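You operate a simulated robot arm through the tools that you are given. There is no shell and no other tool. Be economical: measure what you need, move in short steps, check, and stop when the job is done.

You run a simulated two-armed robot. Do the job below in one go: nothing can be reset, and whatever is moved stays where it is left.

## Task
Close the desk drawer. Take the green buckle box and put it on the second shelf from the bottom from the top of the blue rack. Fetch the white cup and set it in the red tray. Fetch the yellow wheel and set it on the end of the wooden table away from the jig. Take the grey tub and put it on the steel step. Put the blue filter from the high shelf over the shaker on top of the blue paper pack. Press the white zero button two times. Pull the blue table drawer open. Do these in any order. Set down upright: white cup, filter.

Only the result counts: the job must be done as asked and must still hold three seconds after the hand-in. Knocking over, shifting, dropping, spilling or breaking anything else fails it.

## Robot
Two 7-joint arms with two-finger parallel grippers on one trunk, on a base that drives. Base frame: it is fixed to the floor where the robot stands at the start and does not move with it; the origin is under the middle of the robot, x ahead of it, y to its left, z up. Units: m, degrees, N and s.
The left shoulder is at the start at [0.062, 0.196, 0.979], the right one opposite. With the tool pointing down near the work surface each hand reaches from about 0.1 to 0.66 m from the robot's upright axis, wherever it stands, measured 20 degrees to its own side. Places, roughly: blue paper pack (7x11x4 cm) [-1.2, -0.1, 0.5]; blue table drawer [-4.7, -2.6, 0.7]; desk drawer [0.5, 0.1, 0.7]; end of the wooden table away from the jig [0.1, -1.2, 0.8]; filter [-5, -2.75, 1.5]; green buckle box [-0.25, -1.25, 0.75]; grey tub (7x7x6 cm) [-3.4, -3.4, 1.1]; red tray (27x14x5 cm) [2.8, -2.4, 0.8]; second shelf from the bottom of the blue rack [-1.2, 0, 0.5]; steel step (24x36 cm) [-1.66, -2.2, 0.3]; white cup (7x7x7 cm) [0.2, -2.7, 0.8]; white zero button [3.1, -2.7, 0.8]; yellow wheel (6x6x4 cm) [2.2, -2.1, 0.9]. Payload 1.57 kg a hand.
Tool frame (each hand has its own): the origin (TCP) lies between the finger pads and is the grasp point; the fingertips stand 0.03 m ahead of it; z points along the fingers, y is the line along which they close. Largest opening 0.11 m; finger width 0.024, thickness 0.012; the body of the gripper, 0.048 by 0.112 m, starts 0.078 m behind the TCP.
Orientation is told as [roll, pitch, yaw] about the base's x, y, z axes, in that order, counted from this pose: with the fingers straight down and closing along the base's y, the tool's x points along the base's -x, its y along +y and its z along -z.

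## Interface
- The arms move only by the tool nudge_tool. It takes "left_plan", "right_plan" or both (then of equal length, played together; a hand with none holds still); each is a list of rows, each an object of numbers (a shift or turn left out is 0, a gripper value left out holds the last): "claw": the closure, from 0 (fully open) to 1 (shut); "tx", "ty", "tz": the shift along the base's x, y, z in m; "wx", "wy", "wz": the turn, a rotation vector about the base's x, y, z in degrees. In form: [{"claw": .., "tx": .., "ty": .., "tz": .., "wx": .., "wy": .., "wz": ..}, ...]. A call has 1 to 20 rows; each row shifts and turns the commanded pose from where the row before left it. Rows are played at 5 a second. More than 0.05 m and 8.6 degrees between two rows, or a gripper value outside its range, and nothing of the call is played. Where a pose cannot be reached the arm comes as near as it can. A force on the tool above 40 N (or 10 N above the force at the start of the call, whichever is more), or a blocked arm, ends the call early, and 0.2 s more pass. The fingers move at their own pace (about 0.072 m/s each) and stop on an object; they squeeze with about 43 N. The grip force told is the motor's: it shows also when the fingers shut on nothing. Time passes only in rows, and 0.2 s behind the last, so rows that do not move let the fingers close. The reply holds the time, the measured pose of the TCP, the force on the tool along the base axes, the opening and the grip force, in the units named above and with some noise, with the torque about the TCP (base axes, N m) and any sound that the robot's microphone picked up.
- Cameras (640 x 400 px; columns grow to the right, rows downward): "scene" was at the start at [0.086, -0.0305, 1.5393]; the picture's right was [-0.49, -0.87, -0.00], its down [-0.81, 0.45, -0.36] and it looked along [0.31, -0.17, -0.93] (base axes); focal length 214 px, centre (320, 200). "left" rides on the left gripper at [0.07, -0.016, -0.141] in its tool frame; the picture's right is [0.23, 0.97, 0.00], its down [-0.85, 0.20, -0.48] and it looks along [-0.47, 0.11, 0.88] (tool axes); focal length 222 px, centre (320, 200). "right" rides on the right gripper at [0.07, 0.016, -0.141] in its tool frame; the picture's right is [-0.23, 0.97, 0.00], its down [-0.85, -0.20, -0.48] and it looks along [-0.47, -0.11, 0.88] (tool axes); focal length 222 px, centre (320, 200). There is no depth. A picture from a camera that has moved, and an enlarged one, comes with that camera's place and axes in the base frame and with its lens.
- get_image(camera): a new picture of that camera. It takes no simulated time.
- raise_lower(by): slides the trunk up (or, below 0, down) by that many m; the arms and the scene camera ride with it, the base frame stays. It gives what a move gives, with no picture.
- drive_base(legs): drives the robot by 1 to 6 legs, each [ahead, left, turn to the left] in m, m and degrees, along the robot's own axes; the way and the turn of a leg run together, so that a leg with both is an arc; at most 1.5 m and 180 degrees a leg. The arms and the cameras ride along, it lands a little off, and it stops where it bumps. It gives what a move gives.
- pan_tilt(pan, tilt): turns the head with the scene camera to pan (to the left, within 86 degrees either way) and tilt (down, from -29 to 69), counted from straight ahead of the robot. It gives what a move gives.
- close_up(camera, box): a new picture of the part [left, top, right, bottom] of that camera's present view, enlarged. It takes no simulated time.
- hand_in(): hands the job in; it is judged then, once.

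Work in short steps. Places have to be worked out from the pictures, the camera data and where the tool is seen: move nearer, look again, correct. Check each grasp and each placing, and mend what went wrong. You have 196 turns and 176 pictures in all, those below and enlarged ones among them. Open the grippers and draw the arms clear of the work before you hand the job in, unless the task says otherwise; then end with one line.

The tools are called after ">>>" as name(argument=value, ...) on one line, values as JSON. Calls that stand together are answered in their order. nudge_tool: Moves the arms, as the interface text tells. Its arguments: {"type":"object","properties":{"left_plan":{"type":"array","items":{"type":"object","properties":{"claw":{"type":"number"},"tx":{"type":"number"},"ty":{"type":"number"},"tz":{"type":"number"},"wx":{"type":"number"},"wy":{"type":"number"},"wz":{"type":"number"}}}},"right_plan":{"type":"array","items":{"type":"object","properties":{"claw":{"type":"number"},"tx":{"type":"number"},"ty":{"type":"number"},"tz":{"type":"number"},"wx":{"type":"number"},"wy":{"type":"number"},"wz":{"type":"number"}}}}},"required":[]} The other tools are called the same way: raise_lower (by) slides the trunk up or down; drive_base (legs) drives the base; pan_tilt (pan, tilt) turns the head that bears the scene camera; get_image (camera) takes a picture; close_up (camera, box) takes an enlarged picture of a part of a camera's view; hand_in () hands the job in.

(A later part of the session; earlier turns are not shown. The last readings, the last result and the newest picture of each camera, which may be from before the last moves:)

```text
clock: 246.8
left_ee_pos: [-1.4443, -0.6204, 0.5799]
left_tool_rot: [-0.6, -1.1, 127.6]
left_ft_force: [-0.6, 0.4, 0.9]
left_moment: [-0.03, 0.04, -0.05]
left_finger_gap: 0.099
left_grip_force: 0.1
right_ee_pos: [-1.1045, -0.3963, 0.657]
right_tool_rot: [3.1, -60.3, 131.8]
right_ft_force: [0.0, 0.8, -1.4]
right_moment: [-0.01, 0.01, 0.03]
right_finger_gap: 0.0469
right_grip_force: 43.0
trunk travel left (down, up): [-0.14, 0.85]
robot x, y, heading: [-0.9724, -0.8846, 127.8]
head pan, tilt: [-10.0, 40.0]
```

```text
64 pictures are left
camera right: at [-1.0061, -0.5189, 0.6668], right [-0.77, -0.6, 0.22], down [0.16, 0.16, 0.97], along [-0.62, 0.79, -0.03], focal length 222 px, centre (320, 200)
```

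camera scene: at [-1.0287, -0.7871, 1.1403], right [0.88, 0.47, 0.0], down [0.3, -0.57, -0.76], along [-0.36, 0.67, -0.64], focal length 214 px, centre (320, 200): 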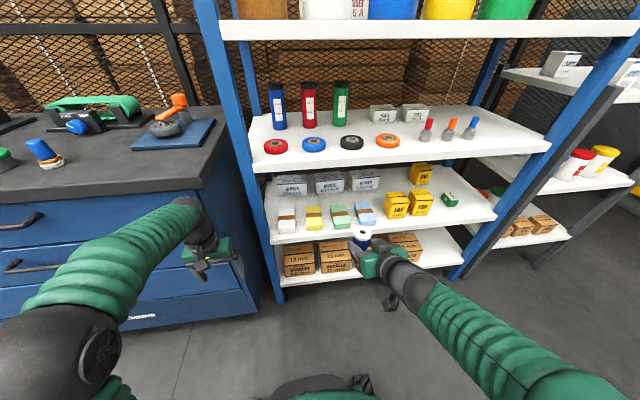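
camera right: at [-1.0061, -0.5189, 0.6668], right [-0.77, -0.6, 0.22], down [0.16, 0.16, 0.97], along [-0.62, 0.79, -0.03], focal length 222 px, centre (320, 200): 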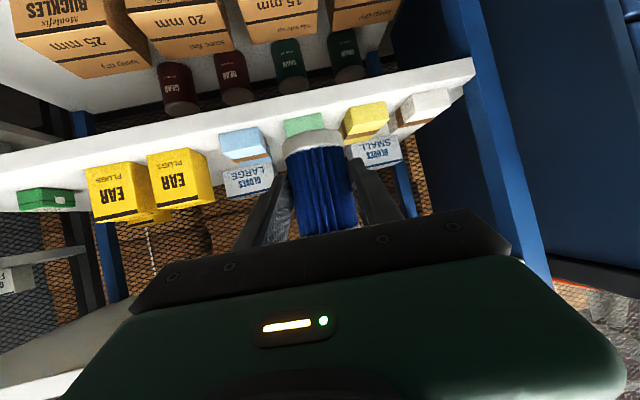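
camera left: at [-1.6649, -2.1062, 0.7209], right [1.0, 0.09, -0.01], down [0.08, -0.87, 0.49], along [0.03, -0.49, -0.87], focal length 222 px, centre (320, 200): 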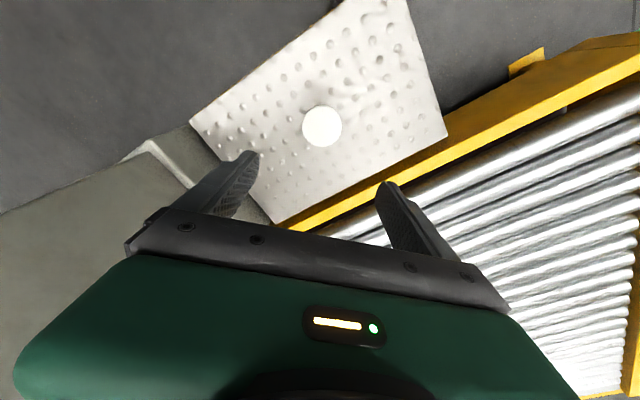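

The blue pack is plainly visible. I zoom in for its exact place and shape.

>>> close_up(camera="scene", box=[280, 160, 460, 280])

>>> nudge_tool(left_plan=[{"tx": 0.024, "ty": -0.032, "tz": 0.01}, {"tx": 0.024, "ty": -0.032, "tz": 0.01}, {"tx": 0.024, "ty": -0.032, "tz": 0.01}, {"tx": 0.024, "ty": -0.032, "tz": 0.01}, {"tx": 0.024, "ty": -0.032, "tz": 0.01}])

```text
3.33 times, centred on (370, 220) of scene
camera zoom: at [-1.0287, -0.7871, 1.1403], right [0.88, 0.47, 0.0], down [0.3, -0.57, -0.76], along [-0.36, 0.67, -0.64], focal length 715 px, centre (153, 133)
```

zoom: 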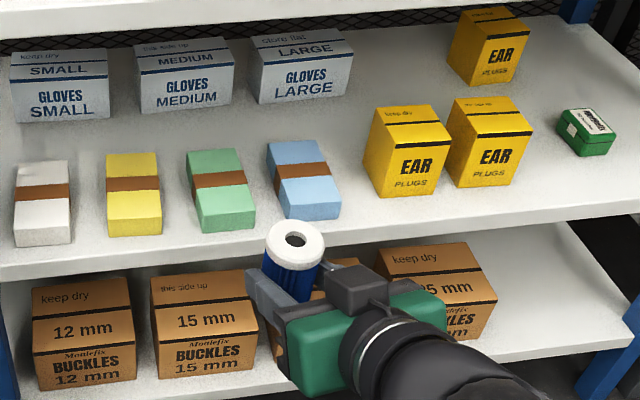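

```text
clock: 248.0
left_ee_pos: [-1.328, -0.7797, 0.6226]
left_tool_rot: [-0.6, -1.0, 127.7]
left_ft_force: [0.5, 0.4, -0.5]
left_moment: [-0.03, 0.04, 0.01]
left_finger_gap: 0.0988
left_grip_force: 0.0
left hand out of reach, approached as far as the arm can: row 5
right_ee_pos: [-1.1043, -0.3956, 0.6574]
right_tool_rot: [3.1, -60.3, 131.7]
right_ft_force: [-0.9, 0.0, -2.2]
right_moment: [0.0, 0.0, -0.03]
right_finger_gap: 0.0471
right_grip_force: 42.5
trunk travel left (down, up): [-0.14, 0.85]
robot x, y, heading: [-0.9725, -0.8882, 128.0]
head pan, tilt: [-10.0, 40.0]
```

Pack centre: (-1.169, -0.145), top z 0.548. I drive 0.1 m ahead and 0.1 m right, then look.

>>> drive_base(legs=[[0.1, -0.1, -0.8]])

>>> get_image(camera="right")

>>> close_up(camera="scene", box=[260, 160, 440, 280])

```text
clock: 249.4
left_ee_pos: [-1.3077, -0.6347, 0.6216]
left_tool_rot: [-0.7, -1.0, 126.7]
left_ft_force: [-0.5, -0.5, 0.4]
left_moment: [0.0, -0.03, 0.02]
left_finger_gap: 0.0989
left_grip_force: 0.1
right_ee_pos: [-1.0798, -0.2543, 0.6563]
right_tool_rot: [2.8, -60.2, 131.0]
right_ft_force: [0.1, 0.8, -2.3]
right_moment: [-0.04, -0.04, -0.01]
right_finger_gap: 0.0469
right_grip_force: 42.7
trunk travel left (down, up): [-0.14, 0.85]
robot x, y, heading: [-0.9536, -0.7455, 127.1]
head pan, tilt: [-10.0, 40.0]
```

```text
62 pictures are left
camera right: at [-0.983, -0.3789, 0.6671], right [-0.78, -0.59, 0.22], down [0.16, 0.16, 0.97], along [-0.61, 0.79, -0.03], focal length 222 px, centre (320, 200)
```

right: 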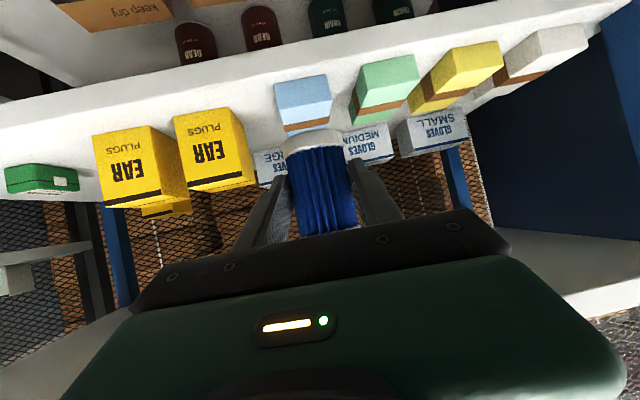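

```text
3.33 times, centred on (350, 220) of scene
camera zoom: at [-1.0097, -0.6475, 1.1405], right [0.89, 0.46, 0.0], down [0.3, -0.57, -0.77], along [-0.35, 0.68, -0.64], focal length 715 px, centre (220, 133)
```

zoom: 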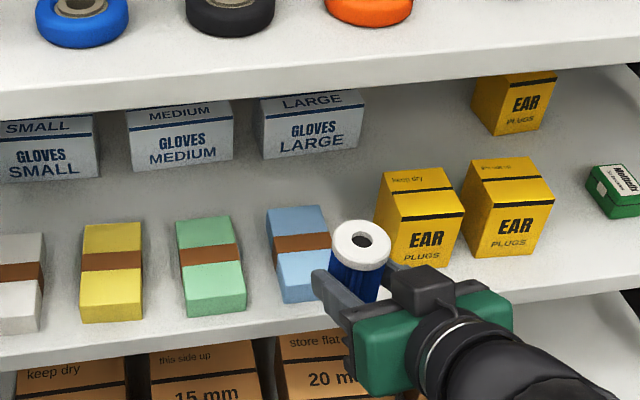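

Lined up: the pack lies 13 cm ahead of the filter. I advance over it at the present height.

>>> nudge_tool(right_plan=[{"tx": -0.0212, "ty": 0.026, "wx": 0.6, "wy": -0.7, "wz": -1.6}, {"tx": -0.0212, "ty": 0.026}, {"tx": -0.0212, "ty": 0.026}, {"tx": -0.0212, "ty": 0.026}, {}])

>>> get_image(camera="right")

>>> close_up(camera="scene", box=[260, 140, 440, 260])

```text
clock: 250.6
left_ee_pos: [-1.3079, -0.6333, 0.6215]
left_tool_rot: [-0.6, -1.1, 126.7]
left_ft_force: [0.0, 0.3, 0.4]
left_moment: [-0.03, -0.05, -0.02]
left_finger_gap: 0.0989
left_grip_force: 0.1
right_ee_pos: [-1.1651, -0.149, 0.6558]
right_tool_rot: [1.2, -60.3, 130.9]
right_ft_force: [0.5, -0.3, -0.8]
right_moment: [0.0, -0.03, 0.01]
right_finger_gap: 0.0472
right_grip_force: 43.4
trunk travel left (down, up): [-0.14, 0.85]
robot x, y, heading: [-0.9551, -0.746, 127.1]
head pan, tilt: [-10.0, 40.0]
```

```text
60 pictures are left
camera right: at [-1.0715, -0.2773, 0.667], right [-0.8, -0.57, 0.21], down [0.15, 0.15, 0.98], along [-0.58, 0.81, -0.03], focal length 222 px, centre (320, 200)
```

right: 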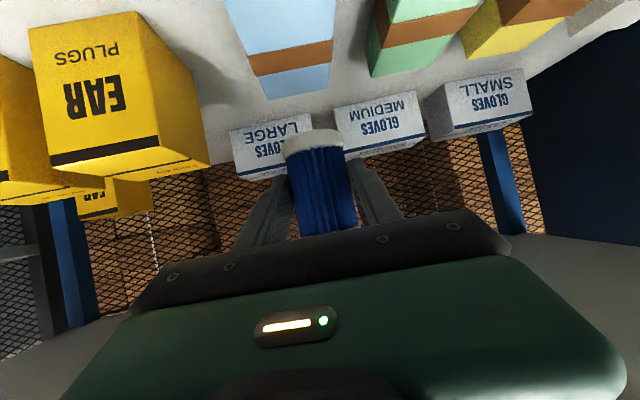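

```text
3.33 times, centred on (350, 200) of scene
camera zoom: at [-1.0085, -0.6465, 1.1404], right [0.89, 0.46, 0.0], down [0.29, -0.57, -0.77], along [-0.35, 0.68, -0.64], focal length 715 px, centre (220, 200)
```

zoom: 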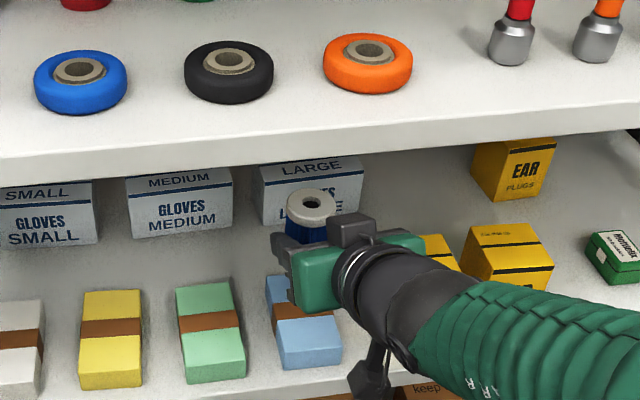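

The band of the pack (its middle) lies right under the filter. I lower it in small steps until contact.

>>> nudge_tool(right_plan=[{"tz": -0.025}, {"tz": -0.015}, {"tz": -0.008}, {"tz": -0.005}, {"tz": -0.003}])

>>> get_image(camera="right")

>>> close_up(camera="scene", box=[290, 160, 410, 260])

```text
clock: 251.8
left_ee_pos: [-1.3075, -0.6338, 0.6227]
left_tool_rot: [-0.6, -1.1, 126.6]
left_ft_force: [0.7, 0.5, -0.1]
left_moment: [0.0, -0.02, 0.02]
left_finger_gap: 0.099
left_grip_force: 0.0
right_ee_pos: [-1.1635, -0.1491, 0.6008]
right_tool_rot: [1.2, -60.2, 131.0]
right_ft_force: [-1.0, 0.6, -1.1]
right_moment: [0.0, -0.02, 0.01]
right_finger_gap: 0.0469
right_grip_force: 42.9
trunk travel left (down, up): [-0.14, 0.85]
robot x, y, heading: [-0.9583, -0.7481, 127.3]
head pan, tilt: [-10.0, 40.0]
```

```text
58 pictures are left
camera right: at [-1.0705, -0.2776, 0.6104], right [-0.8, -0.57, 0.21], down [0.15, 0.15, 0.98], along [-0.58, 0.81, -0.03], focal length 222 px, centre (320, 200)
```

right: 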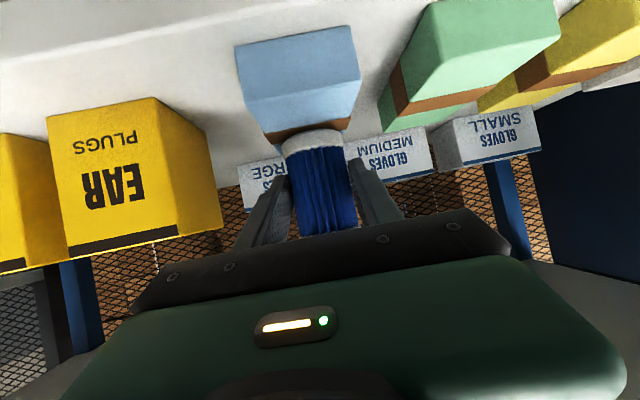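

```text
4.00 times, centred on (350, 210) of scene
camera zoom: at [-1.0085, -0.6464, 1.1404], right [0.89, 0.46, 0.0], down [0.29, -0.57, -0.77], along [-0.35, 0.68, -0.64], focal length 858 px, centre (200, 160)
```

zoom: 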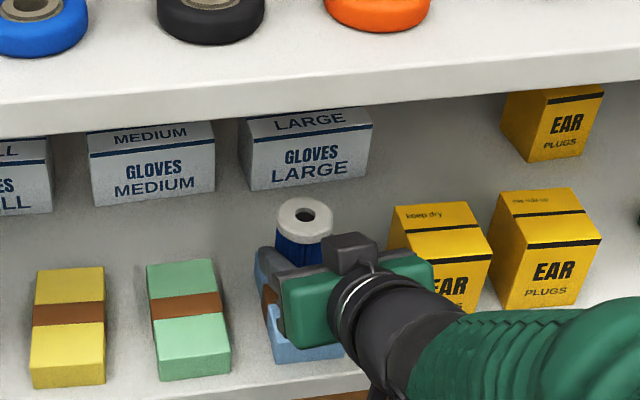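

No contact yet; I continue in 3 mm steps.

>>> nudge_tool(right_plan=[{"tz": -0.003}, {"tz": -0.003}, {"tz": -0.003}, {}])

```text
clock: 252.8
left_ee_pos: [-1.3072, -0.6346, 0.6224]
left_tool_rot: [-0.5, -1.2, 126.7]
left_ft_force: [0.0, -0.4, -0.5]
left_moment: [0.02, 0.02, -0.03]
left_finger_gap: 0.0988
left_grip_force: 0.1
right_ee_pos: [-1.1634, -0.1494, 0.5962]
right_tool_rot: [1.1, -60.8, 131.0]
right_ft_force: [0.7, 2.6, 17.8]
right_moment: [0.24, -0.24, 0.0]
right_finger_gap: 0.0469
right_grip_force: 43.0
trunk travel left (down, up): [-0.14, 0.85]
robot x, y, heading: [-0.9563, -0.7468, 127.4]
head pan, tilt: [-10.0, 40.0]
```

Contact at 18 N. I ease up a touch, open, and pull straight back.

>>> nudge_tool(right_plan=[{"tz": 0.002}, {"claw": 0.5}, {"claw": 0.35}, {}, {}])

>>> get_image(camera="right")

```text
clock: 254.0
left_ee_pos: [-1.3074, -0.6336, 0.6218]
left_tool_rot: [-0.5, -0.9, 126.7]
left_ft_force: [-0.4, -1.0, -0.2]
left_moment: [0.0, -0.03, 0.03]
left_finger_gap: 0.0992
left_grip_force: 0.1
right_ee_pos: [-1.1636, -0.1505, 0.5931]
right_tool_rot: [1.2, -60.3, 130.9]
right_ft_force: [0.1, 0.4, -0.1]
right_moment: [0.03, 0.01, 0.0]
right_finger_gap: 0.0714
right_grip_force: 0.1
trunk travel left (down, up): [-0.14, 0.85]
robot x, y, heading: [-0.9558, -0.7477, 127.1]
head pan, tilt: [-10.0, 40.0]
```

```text
56 pictures are left
camera right: at [-1.0703, -0.2775, 0.6038], right [-0.8, -0.57, 0.21], down [0.15, 0.15, 0.98], along [-0.58, 0.81, -0.03], focal length 222 px, centre (320, 200)
```

right: 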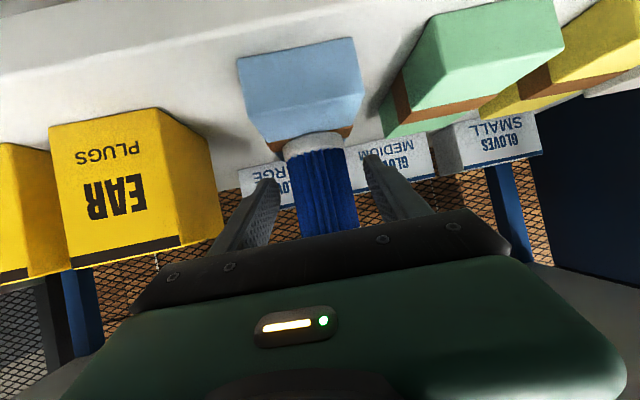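

The filter stands free on the pack. I pull the hand straight back.

>>> nudge_tool(right_plan=[{"tx": 0.013, "ty": -0.016}, {"tx": 0.02, "ty": -0.025}, {"tx": 0.02, "ty": -0.025}, {"tx": 0.02, "ty": -0.025}, {"tx": 0.02, "ty": -0.025}])

>>> get_image(camera="right")

>>> close_up(camera="scene", box=[290, 140, 410, 240])

```text
clock: 255.2
left_ee_pos: [-1.3078, -0.634, 0.6225]
left_tool_rot: [-0.6, -1.0, 126.8]
left_ft_force: [0.1, 0.0, 0.2]
left_moment: [0.0, -0.01, 0.02]
left_finger_gap: 0.0991
left_grip_force: 0.1
right_ee_pos: [-1.0974, -0.2275, 0.6079]
right_tool_rot: [1.2, -60.4, 131.0]
right_ft_force: [0.0, -0.4, -1.2]
right_moment: [-0.02, -0.01, 0.02]
right_finger_gap: 0.0715
right_grip_force: 0.1
right hand out of reach, approached as far as the arm can: row 4, 5
trunk travel left (down, up): [-0.14, 0.85]
robot x, y, heading: [-0.9521, -0.7451, 127.3]
head pan, tilt: [-10.0, 40.0]
```

```text
55 pictures are left
camera right: at [-1.0044, -0.3547, 0.6182], right [-0.8, -0.57, 0.21], down [0.15, 0.15, 0.98], along [-0.58, 0.81, -0.03], focal length 222 px, centre (320, 200)
```

right: 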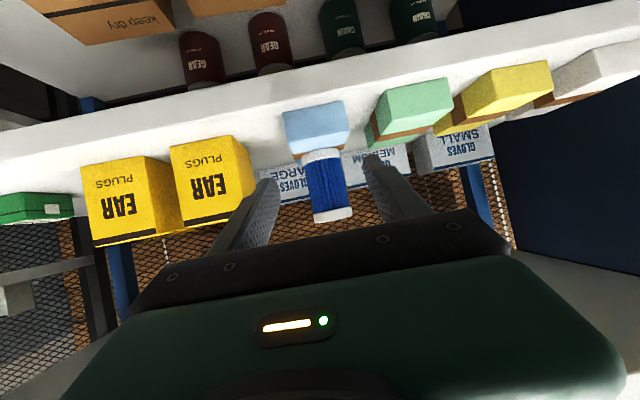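

```text
4.00 times, centred on (350, 190) of scene
camera zoom: at [-1.0075, -0.6473, 1.1406], right [0.89, 0.46, 0.0], down [0.29, -0.57, -0.77], along [-0.35, 0.68, -0.64], focal length 858 px, centre (200, 240)
```

zoom: 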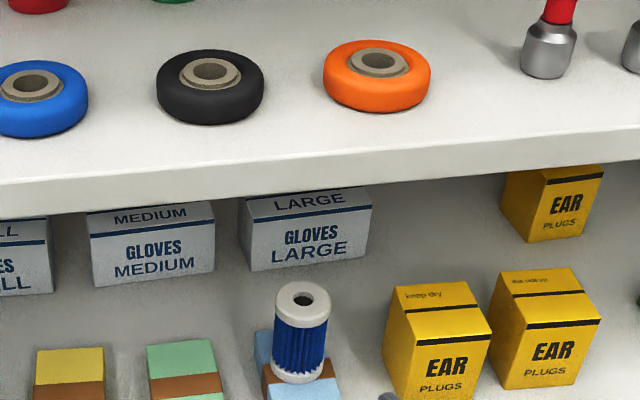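

The filter stands upright on the blue pack. I back off, restore the right hand to straight down, and raise the trunk.

>>> drive_base(legs=[[-0.3, 0, 0]])

>>> nudge_tool(right_plan=[{"claw": 0, "wx": -6.7, "wy": -5.0}, {"wx": -6.7, "wy": -5.0}, {"wx": -6.7, "wy": -5.0}, {"wx": -6.7, "wy": -5.0}, {"wx": -6.7, "wy": -5.0}, {"wx": -6.7, "wy": -5.0}, {"wx": -6.7, "wy": -5.0}, {"wx": -3, "wy": -2.2, "wz": -4}], left_plan=[{"claw": 0, "tz": 0.02}, {"tz": 0.02}, {}, {}, {}, {}, {}, {}])

>>> raise_lower(by=0.4)

>>> raise_lower(by=0.3)

```text
clock: 257.2
left_ee_pos: [-1.1263, -0.8731, 0.6222]
left_tool_rot: [-0.6, -1.2, 126.8]
left_ft_force: [1.1, -1.1, 0.1]
left_moment: [0.01, -0.01, 0.01]
left_finger_gap: 0.0989
left_grip_force: 0.0
right_ee_pos: [-0.9176, -0.4664, 0.609]
right_tool_rot: [1.2, -60.3, 130.9]
right_ft_force: [-0.4, -0.2, 1.5]
right_moment: [0.02, 0.01, -0.01]
right_finger_gap: 0.0715
right_grip_force: 0.1
trunk travel left (down, up): [-0.14, 0.85]
robot x, y, heading: [-0.7739, -0.9855, 127.2]
head pan, tilt: [-10.0, 40.0]
```

```text
clock: 259.0
left_ee_pos: [-1.1311, -0.8693, 0.6539]
left_tool_rot: [-0.6, -0.8, 126.9]
left_ft_force: [0.4, 0.3, -0.7]
left_moment: [0.03, 0.0, 0.01]
left_finger_gap: 0.1102
left_grip_force: 0.1
left hand out of reach, approached as far as the arm can: row 1, 2
right_ee_pos: [-0.9277, -0.47, 0.6123]
right_tool_rot: [7.1, -6.5, 125.0]
right_ft_force: [-0.6, 0.1, -0.3]
right_moment: [0.02, 0.01, -0.02]
right_finger_gap: 0.11
right_grip_force: 0.2
right hand out of reach, approached as far as the arm can: row 2, 3
trunk travel left (down, up): [-0.14, 0.85]
robot x, y, heading: [-0.7732, -0.9835, 127.3]
head pan, tilt: [-10.0, 40.0]
```

```text
clock: 262.8
left_ee_pos: [-1.1309, -0.8681, 1.0552]
left_tool_rot: [-0.5, -0.8, 126.8]
left_ft_force: [0.2, -0.4, 0.6]
left_moment: [0.03, 0.0, 0.03]
left_finger_gap: 0.11
left_grip_force: 0.0
right_ee_pos: [-0.9285, -0.4683, 1.0125]
right_tool_rot: [7.3, -6.6, 125.1]
right_ft_force: [0.3, 0.2, 0.4]
right_moment: [-0.01, 0.01, 0.0]
right_finger_gap: 0.1102
right_grip_force: 0.1
trunk travel left (down, up): [-0.54, 0.45]
robot x, y, heading: [-0.7728, -0.9867, 127.5]
head pan, tilt: [-10.0, 40.0]
```

```text
clock: 265.8
left_ee_pos: [-1.1304, -0.8691, 1.355]
left_tool_rot: [-0.6, -0.8, 126.7]
left_ft_force: [-0.3, -0.2, -0.7]
left_moment: [0.0, 0.04, 0.04]
left_finger_gap: 0.1101
left_grip_force: 0.0
right_ee_pos: [-0.9287, -0.4681, 1.313]
right_tool_rot: [7.3, -6.6, 125.1]
right_ft_force: [-0.5, 0.3, -0.3]
right_moment: [-0.01, 0.01, 0.01]
right_finger_gap: 0.1103
right_grip_force: 0.0
trunk travel left (down, up): [-0.84, 0.15]
robot x, y, heading: [-0.7761, -0.9862, 127.4]
head pan, tilt: [-10.0, 40.0]
```

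I move forward a little to clear the table corner, turn clockwise to face east, and strafe into the aisle between table and bench.

>>> drive_base(legs=[[0.15, 0, 0], [0, 0, -90], [0, 0, -90], [0, 1.15, 0]])

>>> pan_tilt(pan=0, tilt=35)

>>> get_image(camera="scene")

```text
clock: 280.3
left_ee_pos: [0.4109, -0.294, 1.3548]
left_tool_rot: [-0.5, -0.9, -53.3]
left_ft_force: [0.1, -0.2, 0.6]
left_moment: [0.03, -0.02, -0.01]
left_finger_gap: 0.1099
left_grip_force: 0.0
right_ee_pos: [0.2069, -0.6915, 1.3123]
right_tool_rot: [7.4, -6.6, -55.1]
right_ft_force: [0.0, 0.3, 1.0]
right_moment: [-0.01, 0.03, 0.01]
right_finger_gap: 0.11
right_grip_force: 0.1
trunk travel left (down, up): [-0.84, 0.15]
robot x, y, heading: [0.055, -0.1703, -52.8]
head pan, tilt: [-10.0, 40.0]
```

```text
clock: 281.1
left_ee_pos: [0.4139, -0.2922, 1.356]
left_tool_rot: [-0.5, -0.9, -53.3]
left_ft_force: [-0.4, -0.5, 0.6]
left_moment: [0.02, -0.03, -0.01]
left_finger_gap: 0.11
left_grip_force: 0.1
right_ee_pos: [0.2098, -0.6906, 1.3137]
right_tool_rot: [7.2, -6.6, -55.1]
right_ft_force: [0.1, -0.3, -0.8]
right_moment: [-0.04, 0.03, 0.01]
right_finger_gap: 0.1102
right_grip_force: 0.0
trunk travel left (down, up): [-0.84, 0.15]
robot x, y, heading: [0.0549, -0.1755, -52.9]
head pan, tilt: [0.0, 35.0]
```

```text
53 pictures are left
camera scene: at [0.1329, -0.2706, 1.848], right [-0.8, -0.6, 0.0], down [-0.35, 0.46, -0.82], along [0.49, -0.65, -0.57], focal length 214 px, centre (320, 200)
```

scene: 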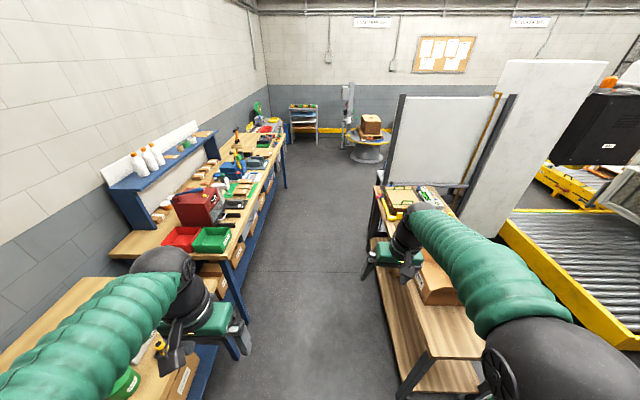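

The aisle is clear. I shift slightly left (the board on the right is close) and drive ahead 2.1 m, then look for the cup.

>>> drive_base(legs=[[0, 0.08, 0], [1.2, 0, 0], [0.9, 0, 0]])

>>> pan_tilt(pan=-80, tilt=30)

>>> get_image(camera="scene")

>>> pan_tilt(pan=30, tilt=45)

>>> get_image(camera="scene")

```text
clock: 292.2
left_ee_pos: [1.7373, -1.9458, 1.3547]
left_tool_rot: [-0.7, -0.8, -54.2]
left_ft_force: [0.3, 0.1, -0.4]
left_moment: [0.0, 0.02, 0.02]
left_finger_gap: 0.11
left_grip_force: 0.1
right_ee_pos: [1.5275, -2.3402, 1.3137]
right_tool_rot: [7.3, -6.8, -56.1]
right_ft_force: [-0.1, -0.4, 0.5]
right_moment: [0.01, 0.01, 0.04]
right_finger_gap: 0.1102
right_grip_force: 0.0
trunk travel left (down, up): [-0.84, 0.15]
robot x, y, heading: [1.3849, -1.821, -53.6]
head pan, tilt: [0.0, 35.0]
```

```text
clock: 293.7
left_ee_pos: [1.7376, -1.9454, 1.355]
left_tool_rot: [-0.5, -0.8, -54.2]
left_ft_force: [0.1, 0.0, 0.3]
left_moment: [0.03, -0.01, -0.03]
left_finger_gap: 0.1101
left_grip_force: 0.0
right_ee_pos: [1.5293, -2.3405, 1.3129]
right_tool_rot: [7.3, -6.5, -56.1]
right_ft_force: [-0.5, 0.1, 0.1]
right_moment: [-0.01, 0.06, -0.01]
right_finger_gap: 0.1102
right_grip_force: 0.1
trunk travel left (down, up): [-0.84, 0.15]
robot x, y, heading: [1.3829, -1.8253, -53.9]
head pan, tilt: [-80.0, 30.0]
```

```text
52 pictures are left
camera scene: at [1.3442, -1.9151, 1.8559], right [-0.72, 0.69, 0.0], down [0.34, 0.36, -0.87], along [-0.6, -0.62, -0.5], focal length 214 px, centre (320, 200)
```

scene: 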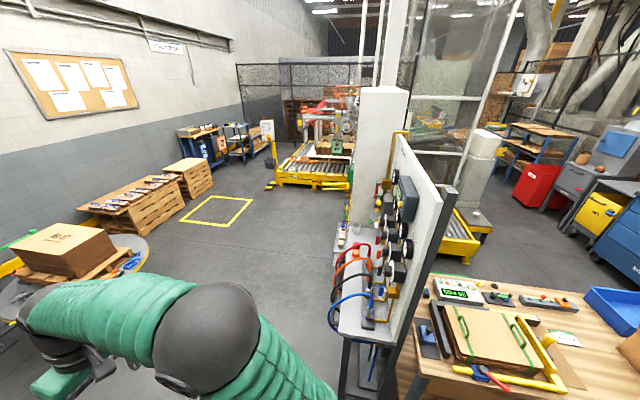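

```text
clock: 295.6
left_ee_pos: [1.739, -1.947, 1.355]
left_tool_rot: [-0.7, -0.9, -54.2]
left_ft_force: [0.1, 0.1, -0.2]
left_moment: [-0.01, -0.01, -0.01]
left_finger_gap: 0.1097
left_grip_force: 0.1
right_ee_pos: [1.5284, -2.3398, 1.3127]
right_tool_rot: [7.2, -6.6, -56.2]
right_ft_force: [0.2, 0.4, -0.3]
right_moment: [-0.01, -0.02, 0.01]
right_finger_gap: 0.11
right_grip_force: 0.1
trunk travel left (down, up): [-0.84, 0.15]
robot x, y, heading: [1.3844, -1.826, -53.8]
head pan, tilt: [30.0, 45.0]
```

```text
51 pictures are left
camera scene: at [1.4811, -1.8822, 1.8332], right [-0.4, -0.91, 0.0], down [-0.65, 0.29, -0.71], along [0.65, -0.28, -0.71], focal length 214 px, centre (320, 200)
```

scene: 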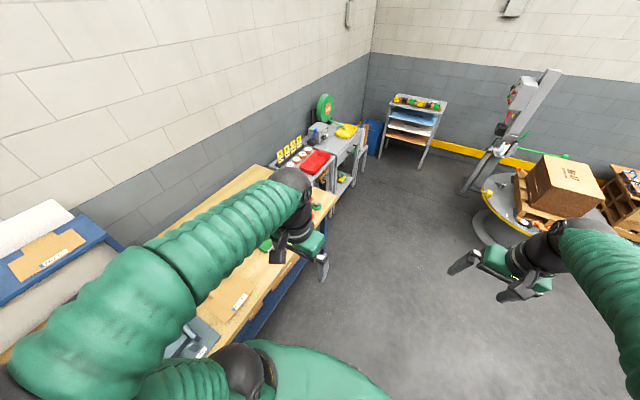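

The cup should be on the ledge behind the board (near pixel 355,231 of the earlier view). I zoom in at the bench end now, then look at the ledge again.

>>> close_up(camera="scene", box=[240, 80, 400, 240])

>>> pan_tilt(pan=-80, tilt=30)

>>> close_up(camera="scene", box=[310, 190, 430, 340])

```text
2.50 times, centred on (320, 160) of scene
camera zoom: at [1.4811, -1.8822, 1.8332], right [-0.4, -0.91, 0.0], down [-0.65, 0.29, -0.71], along [0.65, -0.28, -0.71], focal length 536 px, centre (320, 300)
```

zoom: 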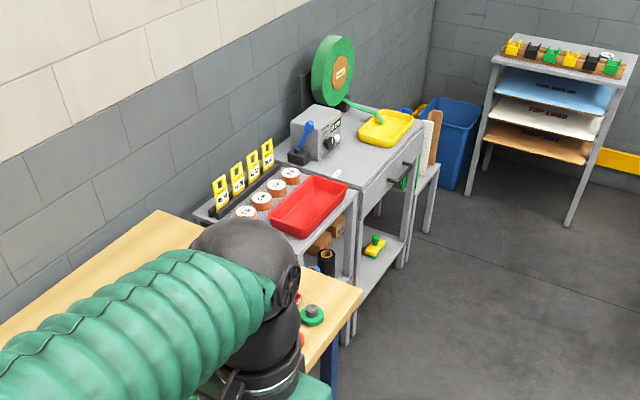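

```text
clock: 297.5
left_ee_pos: [1.7389, -1.9451, 1.3541]
left_tool_rot: [-0.6, -0.8, -54.1]
left_ft_force: [-0.7, 0.4, -0.1]
left_moment: [0.0, 0.0, -0.04]
left_finger_gap: 0.1099
left_grip_force: 0.0
right_ee_pos: [1.5271, -2.3401, 1.3125]
right_tool_rot: [7.1, -6.7, -56.2]
right_ft_force: [0.7, -0.5, 0.3]
right_moment: [0.03, 0.02, 0.03]
right_finger_gap: 0.1101
right_grip_force: 0.0
trunk travel left (down, up): [-0.84, 0.15]
robot x, y, heading: [1.3852, -1.8212, -54.0]
head pan, tilt: [-80.0, 30.0]
```

```text
2.67 times, centred on (370, 265) of scene
camera zoom: at [1.3441, -1.9149, 1.8559], right [-0.72, 0.69, 0.0], down [0.35, 0.36, -0.87], along [-0.6, -0.62, -0.5], focal length 572 px, centre (187, 27)
```

zoom: 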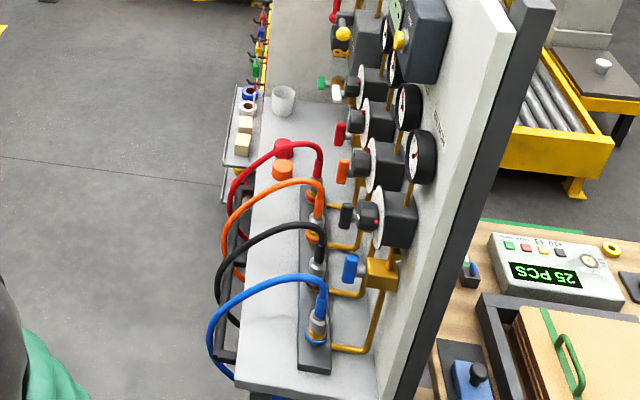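

The white cup stands at (0.198, -2.691) on the ledge behind the board. I drive past the board, across, and turn to face it.

>>> drive_base(legs=[[0.58, 0, 1], [0, -1.2, 0], [0, 0, -90], [0, 0, -90]])

>>> nudge_tool(right_plan=[{"wx": 4.0, "wy": -4.0, "claw": 0}, {"wx": 3.0, "wy": -3.0}])

>>> pan_tilt(pan=0, tilt=50)

>>> get_image(camera="scene")

```text
clock: 314.1
left_ee_pos: [0.415, -2.9075, 1.3545]
left_tool_rot: [-0.6, -0.9, 128.1]
left_ft_force: [-0.3, 0.5, 0.0]
left_moment: [-0.01, -0.02, -0.02]
left_finger_gap: 0.1103
left_grip_force: 0.0
right_ee_pos: [0.61, -2.5031, 1.3132]
right_tool_rot: [7.1, -6.6, 126.4]
right_ft_force: [-1.2, -0.5, -0.1]
right_moment: [0.0, 0.01, 0.0]
right_finger_gap: 0.11
right_grip_force: 0.1
trunk travel left (down, up): [-0.84, 0.15]
robot x, y, heading: [0.7746, -3.0201, 128.6]
head pan, tilt: [-80.0, 30.0]
```

```text
clock: 314.7
left_ee_pos: [0.4165, -2.9076, 1.3545]
left_tool_rot: [-0.7, -0.9, 128.0]
left_ft_force: [0.5, 0.1, 0.2]
left_moment: [0.02, 0.01, -0.01]
left_finger_gap: 0.1101
left_grip_force: 0.0
right_ee_pos: [0.6095, -2.5036, 1.3129]
right_tool_rot: [-2.7, -8.0, 127.6]
right_ft_force: [-0.6, 0.4, -0.6]
right_moment: [0.01, -0.04, 0.01]
right_finger_gap: 0.1099
right_grip_force: 0.0
trunk travel left (down, up): [-0.84, 0.15]
robot x, y, heading: [0.7778, -3.0138, 128.5]
head pan, tilt: [-80.0, 30.0]
```

```text
clock: 316.2
left_ee_pos: [0.4166, -2.9075, 1.3556]
left_tool_rot: [-0.6, -0.9, 128.1]
left_ft_force: [-0.8, -0.1, 1.0]
left_moment: [-0.01, -0.01, 0.02]
left_finger_gap: 0.1099
left_grip_force: 0.1
right_ee_pos: [0.6111, -2.5035, 1.3138]
right_tool_rot: [-2.6, -8.0, 127.7]
right_ft_force: [1.1, -0.7, 0.0]
right_moment: [-0.02, 0.04, -0.01]
right_finger_gap: 0.1101
right_grip_force: 0.0
trunk travel left (down, up): [-0.84, 0.15]
robot x, y, heading: [0.7776, -3.0183, 128.7]
head pan, tilt: [0.0, 50.0]
```

```text
48 pictures are left
camera scene: at [0.7125, -2.9303, 1.8263], right [0.78, 0.62, 0.0], down [0.48, -0.6, -0.64], along [-0.4, 0.5, -0.77], focal length 214 px, centre (320, 200)
```

scene: 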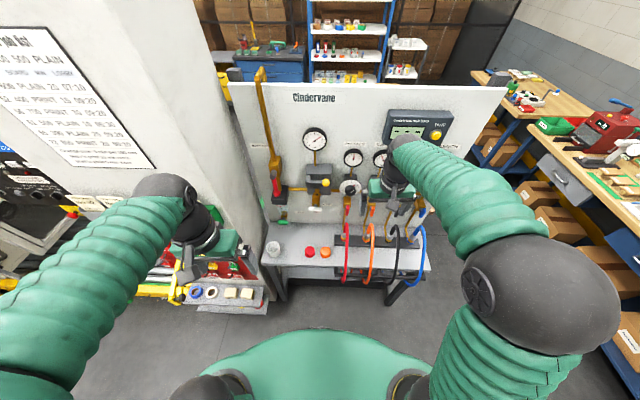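

The cup triangulates to (0.196, -2.677, ~0.82), in front of my left hand. I lower the trunk, tilt the left hand 30° forward and move closer.

>>> raise_lower(by=-0.2)

>>> nudge_tool(left_plan=[{"claw": 0, "wx": 6, "wy": 4.5, "tx": -0.025, "ty": 0.02}, {"wx": 6, "wy": 4.5, "tx": -0.025, "ty": 0.02}, {"wx": 6, "wy": 4.5, "tx": -0.025, "ty": 0.02}, {"wx": 6, "wy": 4.5, "tx": -0.025, "ty": 0.02}, {"tz": -0.03}, {"tz": -0.03}, {}])

>>> get_image(camera="left")

```text
clock: 318.4
left_ee_pos: [0.4169, -2.9071, 1.1547]
left_tool_rot: [-0.6, -0.9, 128.1]
left_ft_force: [0.3, -0.6, 0.6]
left_moment: [0.01, 0.01, 0.01]
left_finger_gap: 0.1099
left_grip_force: 0.0
right_ee_pos: [0.6103, -2.504, 1.1127]
right_tool_rot: [-2.6, -8.0, 127.6]
right_ft_force: [0.2, -0.3, -0.4]
right_moment: [0.02, 0.0, -0.02]
right_finger_gap: 0.1099
right_grip_force: 0.0
trunk travel left (down, up): [-0.64, 0.35]
robot x, y, heading: [0.7787, -3.015, 128.6]
head pan, tilt: [0.0, 50.0]
```

```text
clock: 320.0
left_ee_pos: [0.3164, -2.8281, 1.0946]
left_tool_rot: [-1.4, -30.8, 128.3]
left_ft_force: [-0.2, 0.3, -0.4]
left_moment: [0.0, -0.02, 0.0]
left_finger_gap: 0.1101
left_grip_force: 0.0
right_ee_pos: [0.6105, -2.505, 1.1138]
right_tool_rot: [-2.5, -8.0, 127.5]
right_ft_force: [0.7, -0.1, 0.0]
right_moment: [0.01, 0.0, 0.03]
right_finger_gap: 0.11
right_grip_force: 0.1
trunk travel left (down, up): [-0.64, 0.35]
robot x, y, heading: [0.7757, -3.0154, 128.6]
head pan, tilt: [0.0, 50.0]
```

```text
47 pictures are left
camera left: at [0.4087, -2.9234, 1.1804], right [-0.65, -0.75, -0.14], down [-0.47, 0.25, 0.85], along [-0.6, 0.61, -0.52], focal length 222 px, centre (320, 200)
```

left: 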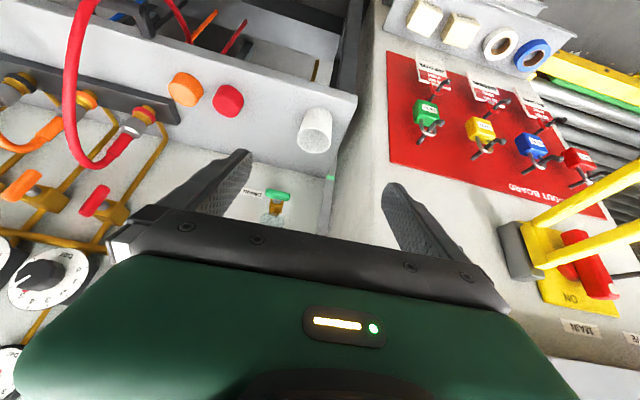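

The pillar stands close on the cup's left side, so I turn the left hand 35° to keep its wrist away from the pillar, and move to a pre-grasp point.

>>> nudge_tool(left_plan=[{"claw": 0.15, "wz": 7, "tx": -0.0126, "ty": 0.0266, "tz": -0.02}, {"wz": 7, "tx": -0.0126, "ty": 0.0266, "tz": -0.02}, {"wz": 7, "tx": -0.0126, "ty": 0.0266, "tz": -0.02}, {"wz": 7, "tx": -0.0126, "ty": 0.0266, "tz": -0.02}, {"wz": 7, "tx": -0.0126, "ty": 0.0266, "tz": -0.02}, {"tz": -0.035}, {}])

>>> get_image(camera="left")

>>> get_image(camera="scene")

```text
clock: 321.6
left_ee_pos: [0.2547, -2.6946, 0.9599]
left_tool_rot: [-1.3, -31.0, 163.2]
left_ft_force: [0.5, -1.1, 0.1]
left_moment: [0.01, 0.01, 0.01]
left_finger_gap: 0.0934
left_grip_force: 0.0
right_ee_pos: [0.611, -2.504, 1.113]
right_tool_rot: [-2.6, -8.0, 127.6]
right_ft_force: [1.0, -0.2, 0.0]
right_moment: [-0.02, -0.03, 0.0]
right_finger_gap: 0.11
right_grip_force: 0.1
trunk travel left (down, up): [-0.64, 0.35]
robot x, y, heading: [0.778, -3.0164, 128.6]
head pan, tilt: [0.0, 50.0]
```

```text
46 pictures are left
camera left: at [0.3851, -2.7197, 1.0461], right [-0.1, -0.99, -0.14], down [-0.53, -0.06, 0.85], along [-0.84, 0.16, -0.52], focal length 222 px, centre (320, 200)
```

left: 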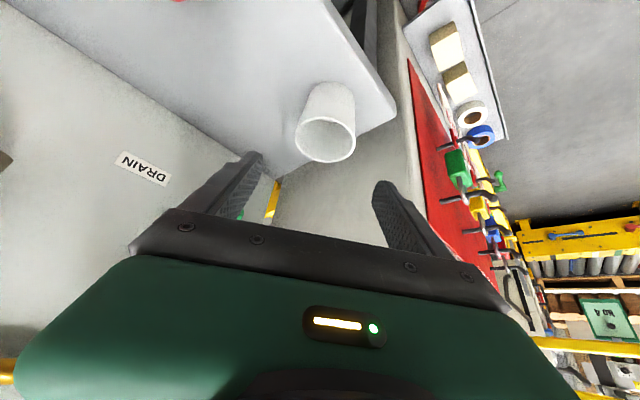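

```text
45 pictures are left
camera scene: at [0.7123, -2.9298, 1.6263], right [0.78, 0.62, 0.0], down [0.48, -0.6, -0.64], along [-0.4, 0.5, -0.77], focal length 214 px, centre (320, 200)
```

scene: 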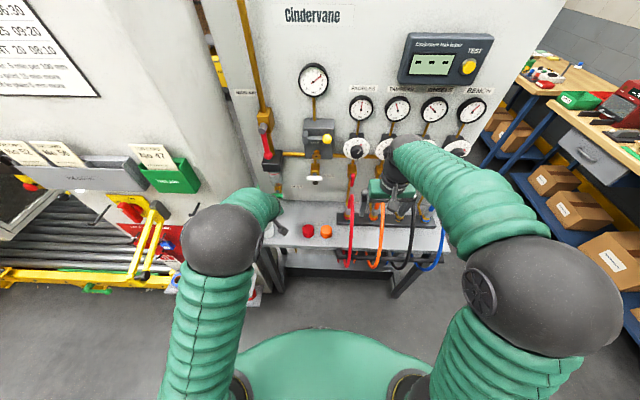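

The cup's axis is at about (0.208, -2.681), rim z 0.85. I correct and advance along the tool axis, then look.

>>> nudge_tool(left_plan=[{"tx": 0.031, "ty": -0.01}, {"tx": -0.0197, "ty": 0.006, "tz": -0.0343}, {"tx": -0.0197, "ty": 0.006, "tz": -0.0343}, {}])

>>> get_image(camera="left")

```text
clock: 322.6
left_ee_pos: [0.2467, -2.6947, 0.8917]
left_tool_rot: [-1.4, -31.0, 163.3]
left_ft_force: [-0.4, -0.3, -0.3]
left_moment: [0.0, -0.01, -0.03]
left_finger_gap: 0.0933
left_grip_force: 0.1
right_ee_pos: [0.6125, -2.5071, 1.1143]
right_tool_rot: [-2.6, -8.2, 127.6]
right_ft_force: [0.3, -0.5, 0.0]
right_moment: [0.04, 0.01, -0.02]
right_finger_gap: 0.1101
right_grip_force: 0.1
trunk travel left (down, up): [-0.64, 0.35]
robot x, y, heading: [0.7751, -3.0152, 128.6]
head pan, tilt: [0.0, 50.0]
```

```text
44 pictures are left
camera left: at [0.3772, -2.72, 0.9778], right [-0.1, -0.98, -0.14], down [-0.53, -0.06, 0.85], along [-0.84, 0.16, -0.51], focal length 222 px, centre (320, 200)
```

left: 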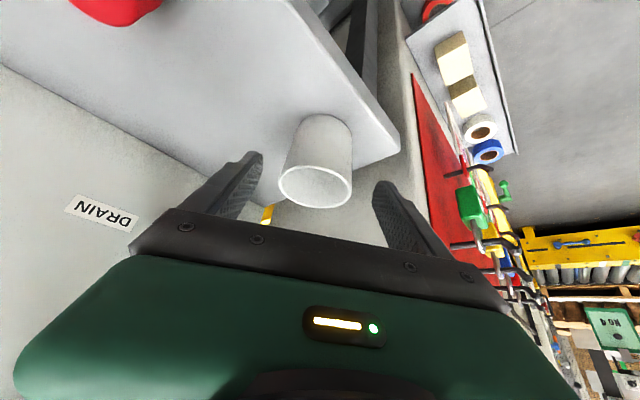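

The rim centre is confirmed at (0.208, -2.681, 0.86). I go the last 7.5 cm and close.

>>> nudge_tool(left_plan=[{"tx": -0.0185, "ty": 0.006, "tz": -0.032}, {"tx": -0.0185, "ty": 0.006, "tz": -0.03}, {}, {"claw": 0.5}, {"claw": 1}, {}, {}])

>>> get_image(camera="left")

```text
clock: 323.2
left_ee_pos: [0.215, -2.6819, 0.8357]
left_tool_rot: [-1.4, -31.1, 163.4]
left_ft_force: [-0.7, -1.6, 0.2]
left_moment: [0.01, -0.02, 0.01]
left_finger_gap: 0.0934
left_grip_force: 0.1
right_ee_pos: [0.6158, -2.5067, 1.1139]
right_tool_rot: [-2.6, -8.2, 127.7]
right_ft_force: [0.6, 0.4, 0.1]
right_moment: [0.0, -0.02, 0.02]
right_finger_gap: 0.1102
right_grip_force: 0.0
trunk travel left (down, up): [-0.64, 0.35]
robot x, y, heading: [0.7765, -3.0173, 128.6]
head pan, tilt: [0.0, 50.0]
stopped in row 3 (left hand): the force on the tool passed its limit at 71 N (the readings are from after the stop); the commanded pose is now the measured one
```

```text
43 pictures are left
camera left: at [0.346, -2.7078, 0.9209], right [-0.1, -0.99, -0.14], down [-0.53, -0.06, 0.85], along [-0.84, 0.16, -0.51], focal length 222 px, centre (320, 200)
```

left: 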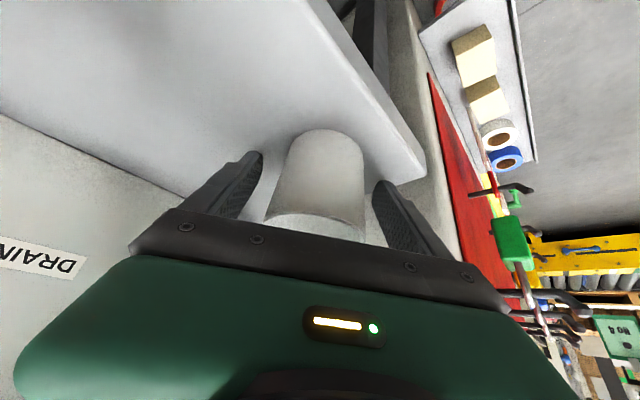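

The fingertips touched the ledge (about z 0.81); the cup is between the fingers. I lift 4 mm and close.

>>> nudge_tool(left_plan=[{"tz": 0.004}, {"claw": 0.4}, {"claw": 1}, {}, {}])

>>> get_image(camera="left")

```text
clock: 324.4
left_ee_pos: [0.212, -2.6804, 0.8383]
left_tool_rot: [-1.4, -30.8, 163.3]
left_ft_force: [-0.4, 0.1, 5.8]
left_moment: [0.04, -0.03, -0.04]
left_finger_gap: 0.0615
left_grip_force: 42.8
right_ee_pos: [0.6136, -2.5066, 1.1137]
right_tool_rot: [-2.5, -8.1, 127.5]
right_ft_force: [-0.3, 0.0, 0.6]
right_moment: [0.02, 0.03, 0.02]
right_finger_gap: 0.1101
right_grip_force: 0.2
trunk travel left (down, up): [-0.64, 0.35]
robot x, y, heading: [0.7746, -3.014, 128.5]
head pan, tilt: [0.0, 50.0]
```

```text
42 pictures are left
camera left: at [0.3437, -2.7065, 0.9239], right [-0.1, -0.99, -0.14], down [-0.53, -0.06, 0.85], along [-0.84, 0.16, -0.52], focal length 222 px, centre (320, 200)
```

left: 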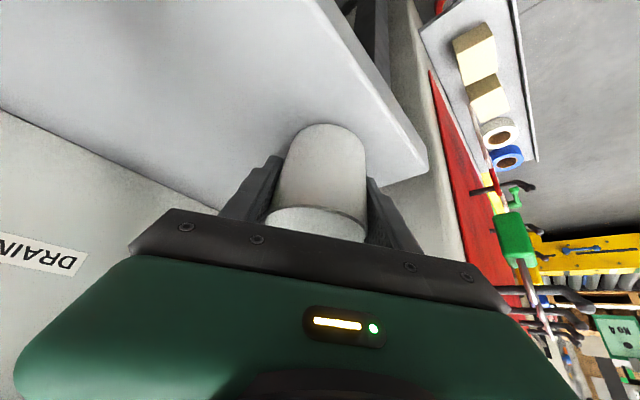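

Gripped. I lift the cup and draw it back from the ledge.

>>> nudge_tool(left_plan=[{"tz": 0.03}, {"tz": 0.045}, {"tz": 0.045}, {"tz": 0.02, "tx": 0.024, "ty": -0.032}, {"tx": 0.024, "ty": -0.032, "tz": 0.02}, {"tx": 0.024, "ty": -0.032}, {"tx": 0.024, "ty": -0.032}, {}])

>>> get_image(camera="left")

```text
clock: 326.0
left_ee_pos: [0.2333, -2.8706, 0.9971]
left_tool_rot: [-0.8, -31.0, 176.2]
left_ft_force: [-0.4, 0.5, -0.6]
left_moment: [-0.01, 0.01, 0.0]
left_finger_gap: 0.0608
left_grip_force: 43.1
right_ee_pos: [0.6116, -2.5099, 1.1169]
right_tool_rot: [-2.8, -8.1, 127.7]
right_ft_force: [0.6, -0.5, 0.7]
right_moment: [0.01, 0.0, 0.02]
right_finger_gap: 0.11
right_grip_force: 0.0
trunk travel left (down, up): [-0.64, 0.35]
robot x, y, heading: [0.7747, -3.0174, 128.5]
head pan, tilt: [0.0, 50.0]
stopped in row 7 (left hand): the arm was blocked; the commanded pose is now the measured one
```

```text
41 pictures are left
camera left: at [0.3678, -2.8646, 1.0835], right [0.12, -0.98, -0.13], down [-0.5, -0.17, 0.85], along [-0.86, -0.04, -0.51], focal length 222 px, centre (320, 200)
```

left: 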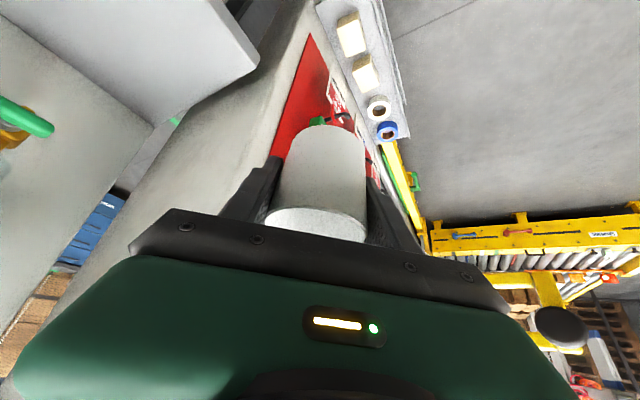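

The arm met a limit while yawed outward. I back the base away from the pillar instead.

>>> drive_base(legs=[[-0.35, -0.1, 0]])

>>> nudge_tool(left_plan=[{"wz": -7, "tx": 0.01, "ty": 0.01}, {"wz": -7, "tx": 0.01, "ty": 0.01}, {"wz": -7, "tx": 0.01, "ty": 0.01}, {"wz": -7, "tx": 0.01, "ty": 0.01}, {"wz": -7}, {"wz": -7}, {"wz": -5}])

>>> get_image(camera="scene")

```text
clock: 328.3
left_ee_pos: [0.5298, -3.0815, 0.9939]
left_tool_rot: [-0.4, -30.9, 176.1]
left_ft_force: [-0.2, -0.2, -0.1]
left_moment: [0.02, -0.03, 0.0]
left_finger_gap: 0.0611
left_grip_force: 42.7
right_ee_pos: [0.9096, -2.7188, 1.1134]
right_tool_rot: [-2.6, -8.2, 127.6]
right_ft_force: [1.2, -0.6, 0.1]
right_moment: [0.01, -0.03, -0.02]
right_finger_gap: 0.1099
right_grip_force: 0.1
trunk travel left (down, up): [-0.64, 0.35]
robot x, y, heading: [1.0783, -3.2302, 128.6]
head pan, tilt: [0.0, 50.0]
```

```text
clock: 329.9
left_ee_pos: [0.5714, -3.0433, 0.9958]
left_tool_rot: [-0.5, -31.1, 129.0]
left_ft_force: [0.0, 0.3, 0.3]
left_moment: [0.04, -0.01, 0.01]
left_finger_gap: 0.0614
left_grip_force: 43.2
right_ee_pos: [0.9094, -2.7206, 1.1147]
right_tool_rot: [-2.8, -8.2, 127.5]
right_ft_force: [-0.2, 0.7, -0.5]
right_moment: [0.06, 0.0, 0.03]
right_finger_gap: 0.1103
right_grip_force: 0.1
trunk travel left (down, up): [-0.64, 0.35]
robot x, y, heading: [1.074, -3.2269, 128.3]
head pan, tilt: [0.0, 50.0]
```

```text
40 pictures are left
camera scene: at [1.0076, -3.1451, 1.6263], right [0.78, 0.62, 0.0], down [0.48, -0.6, -0.64], along [-0.4, 0.5, -0.77], focal length 214 px, centre (320, 200)
```

scene: 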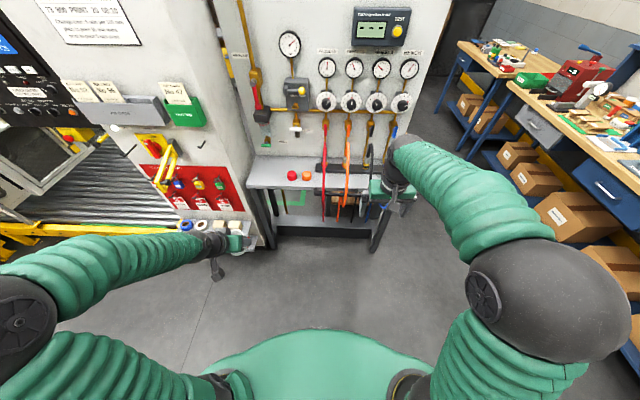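

The cup is safe in the left hand. I turn to face the bench and drive towards it.

>>> drive_base(legs=[[0, 0, -91], [0.85, 0, 0]])

>>> pan_tilt(pan=-15, tilt=45)

>>> get_image(camera="scene")

```text
clock: 338.3
left_ee_pos: [1.9329, -2.2054, 0.9949]
left_tool_rot: [-0.4, -31.1, 38.7]
left_ft_force: [-0.8, -0.7, -0.7]
left_moment: [-0.04, -0.02, -0.01]
left_finger_gap: 0.0612
left_grip_force: 43.1
right_ee_pos: [2.2523, -2.5477, 1.1141]
right_tool_rot: [-2.7, -8.2, 36.9]
right_ft_force: [-1.0, 0.4, 0.7]
right_moment: [0.0, 0.01, -0.01]
right_finger_gap: 0.1101
right_grip_force: 0.0
trunk travel left (down, up): [-0.64, 0.35]
robot x, y, heading: [1.7418, -2.708, 37.8]
head pan, tilt: [0.0, 50.0]
```

```text
clock: 339.0
left_ee_pos: [1.9321, -2.206, 0.9955]
left_tool_rot: [-0.5, -31.0, 38.6]
left_ft_force: [0.8, -0.7, 0.2]
left_moment: [-0.02, 0.01, 0.0]
left_finger_gap: 0.0611
left_grip_force: 43.2
right_ee_pos: [2.2518, -2.548, 1.1148]
right_tool_rot: [-2.7, -8.2, 36.9]
right_ft_force: [0.1, 0.2, -0.2]
right_moment: [0.04, 0.02, 0.03]
right_finger_gap: 0.11
right_grip_force: 0.0
trunk travel left (down, up): [-0.64, 0.35]
robot x, y, heading: [1.7445, -2.7074, 37.9]
head pan, tilt: [-15.0, 45.0]
```

```text
39 pictures are left
camera scene: at [1.8482, -2.6537, 1.6331], right [0.39, -0.92, 0.0], down [-0.65, -0.28, -0.71], along [0.65, 0.27, -0.71], focal length 214 px, centre (320, 200)
```

scene: 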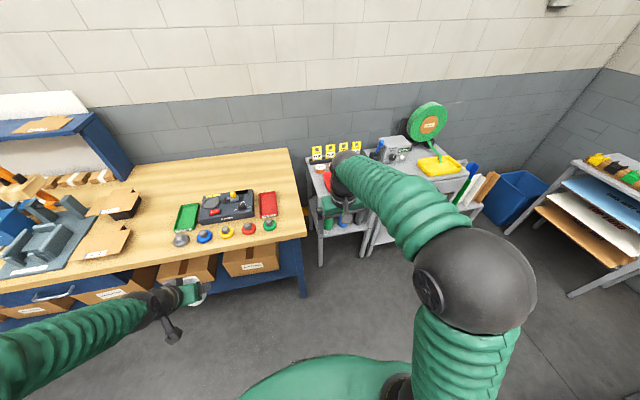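

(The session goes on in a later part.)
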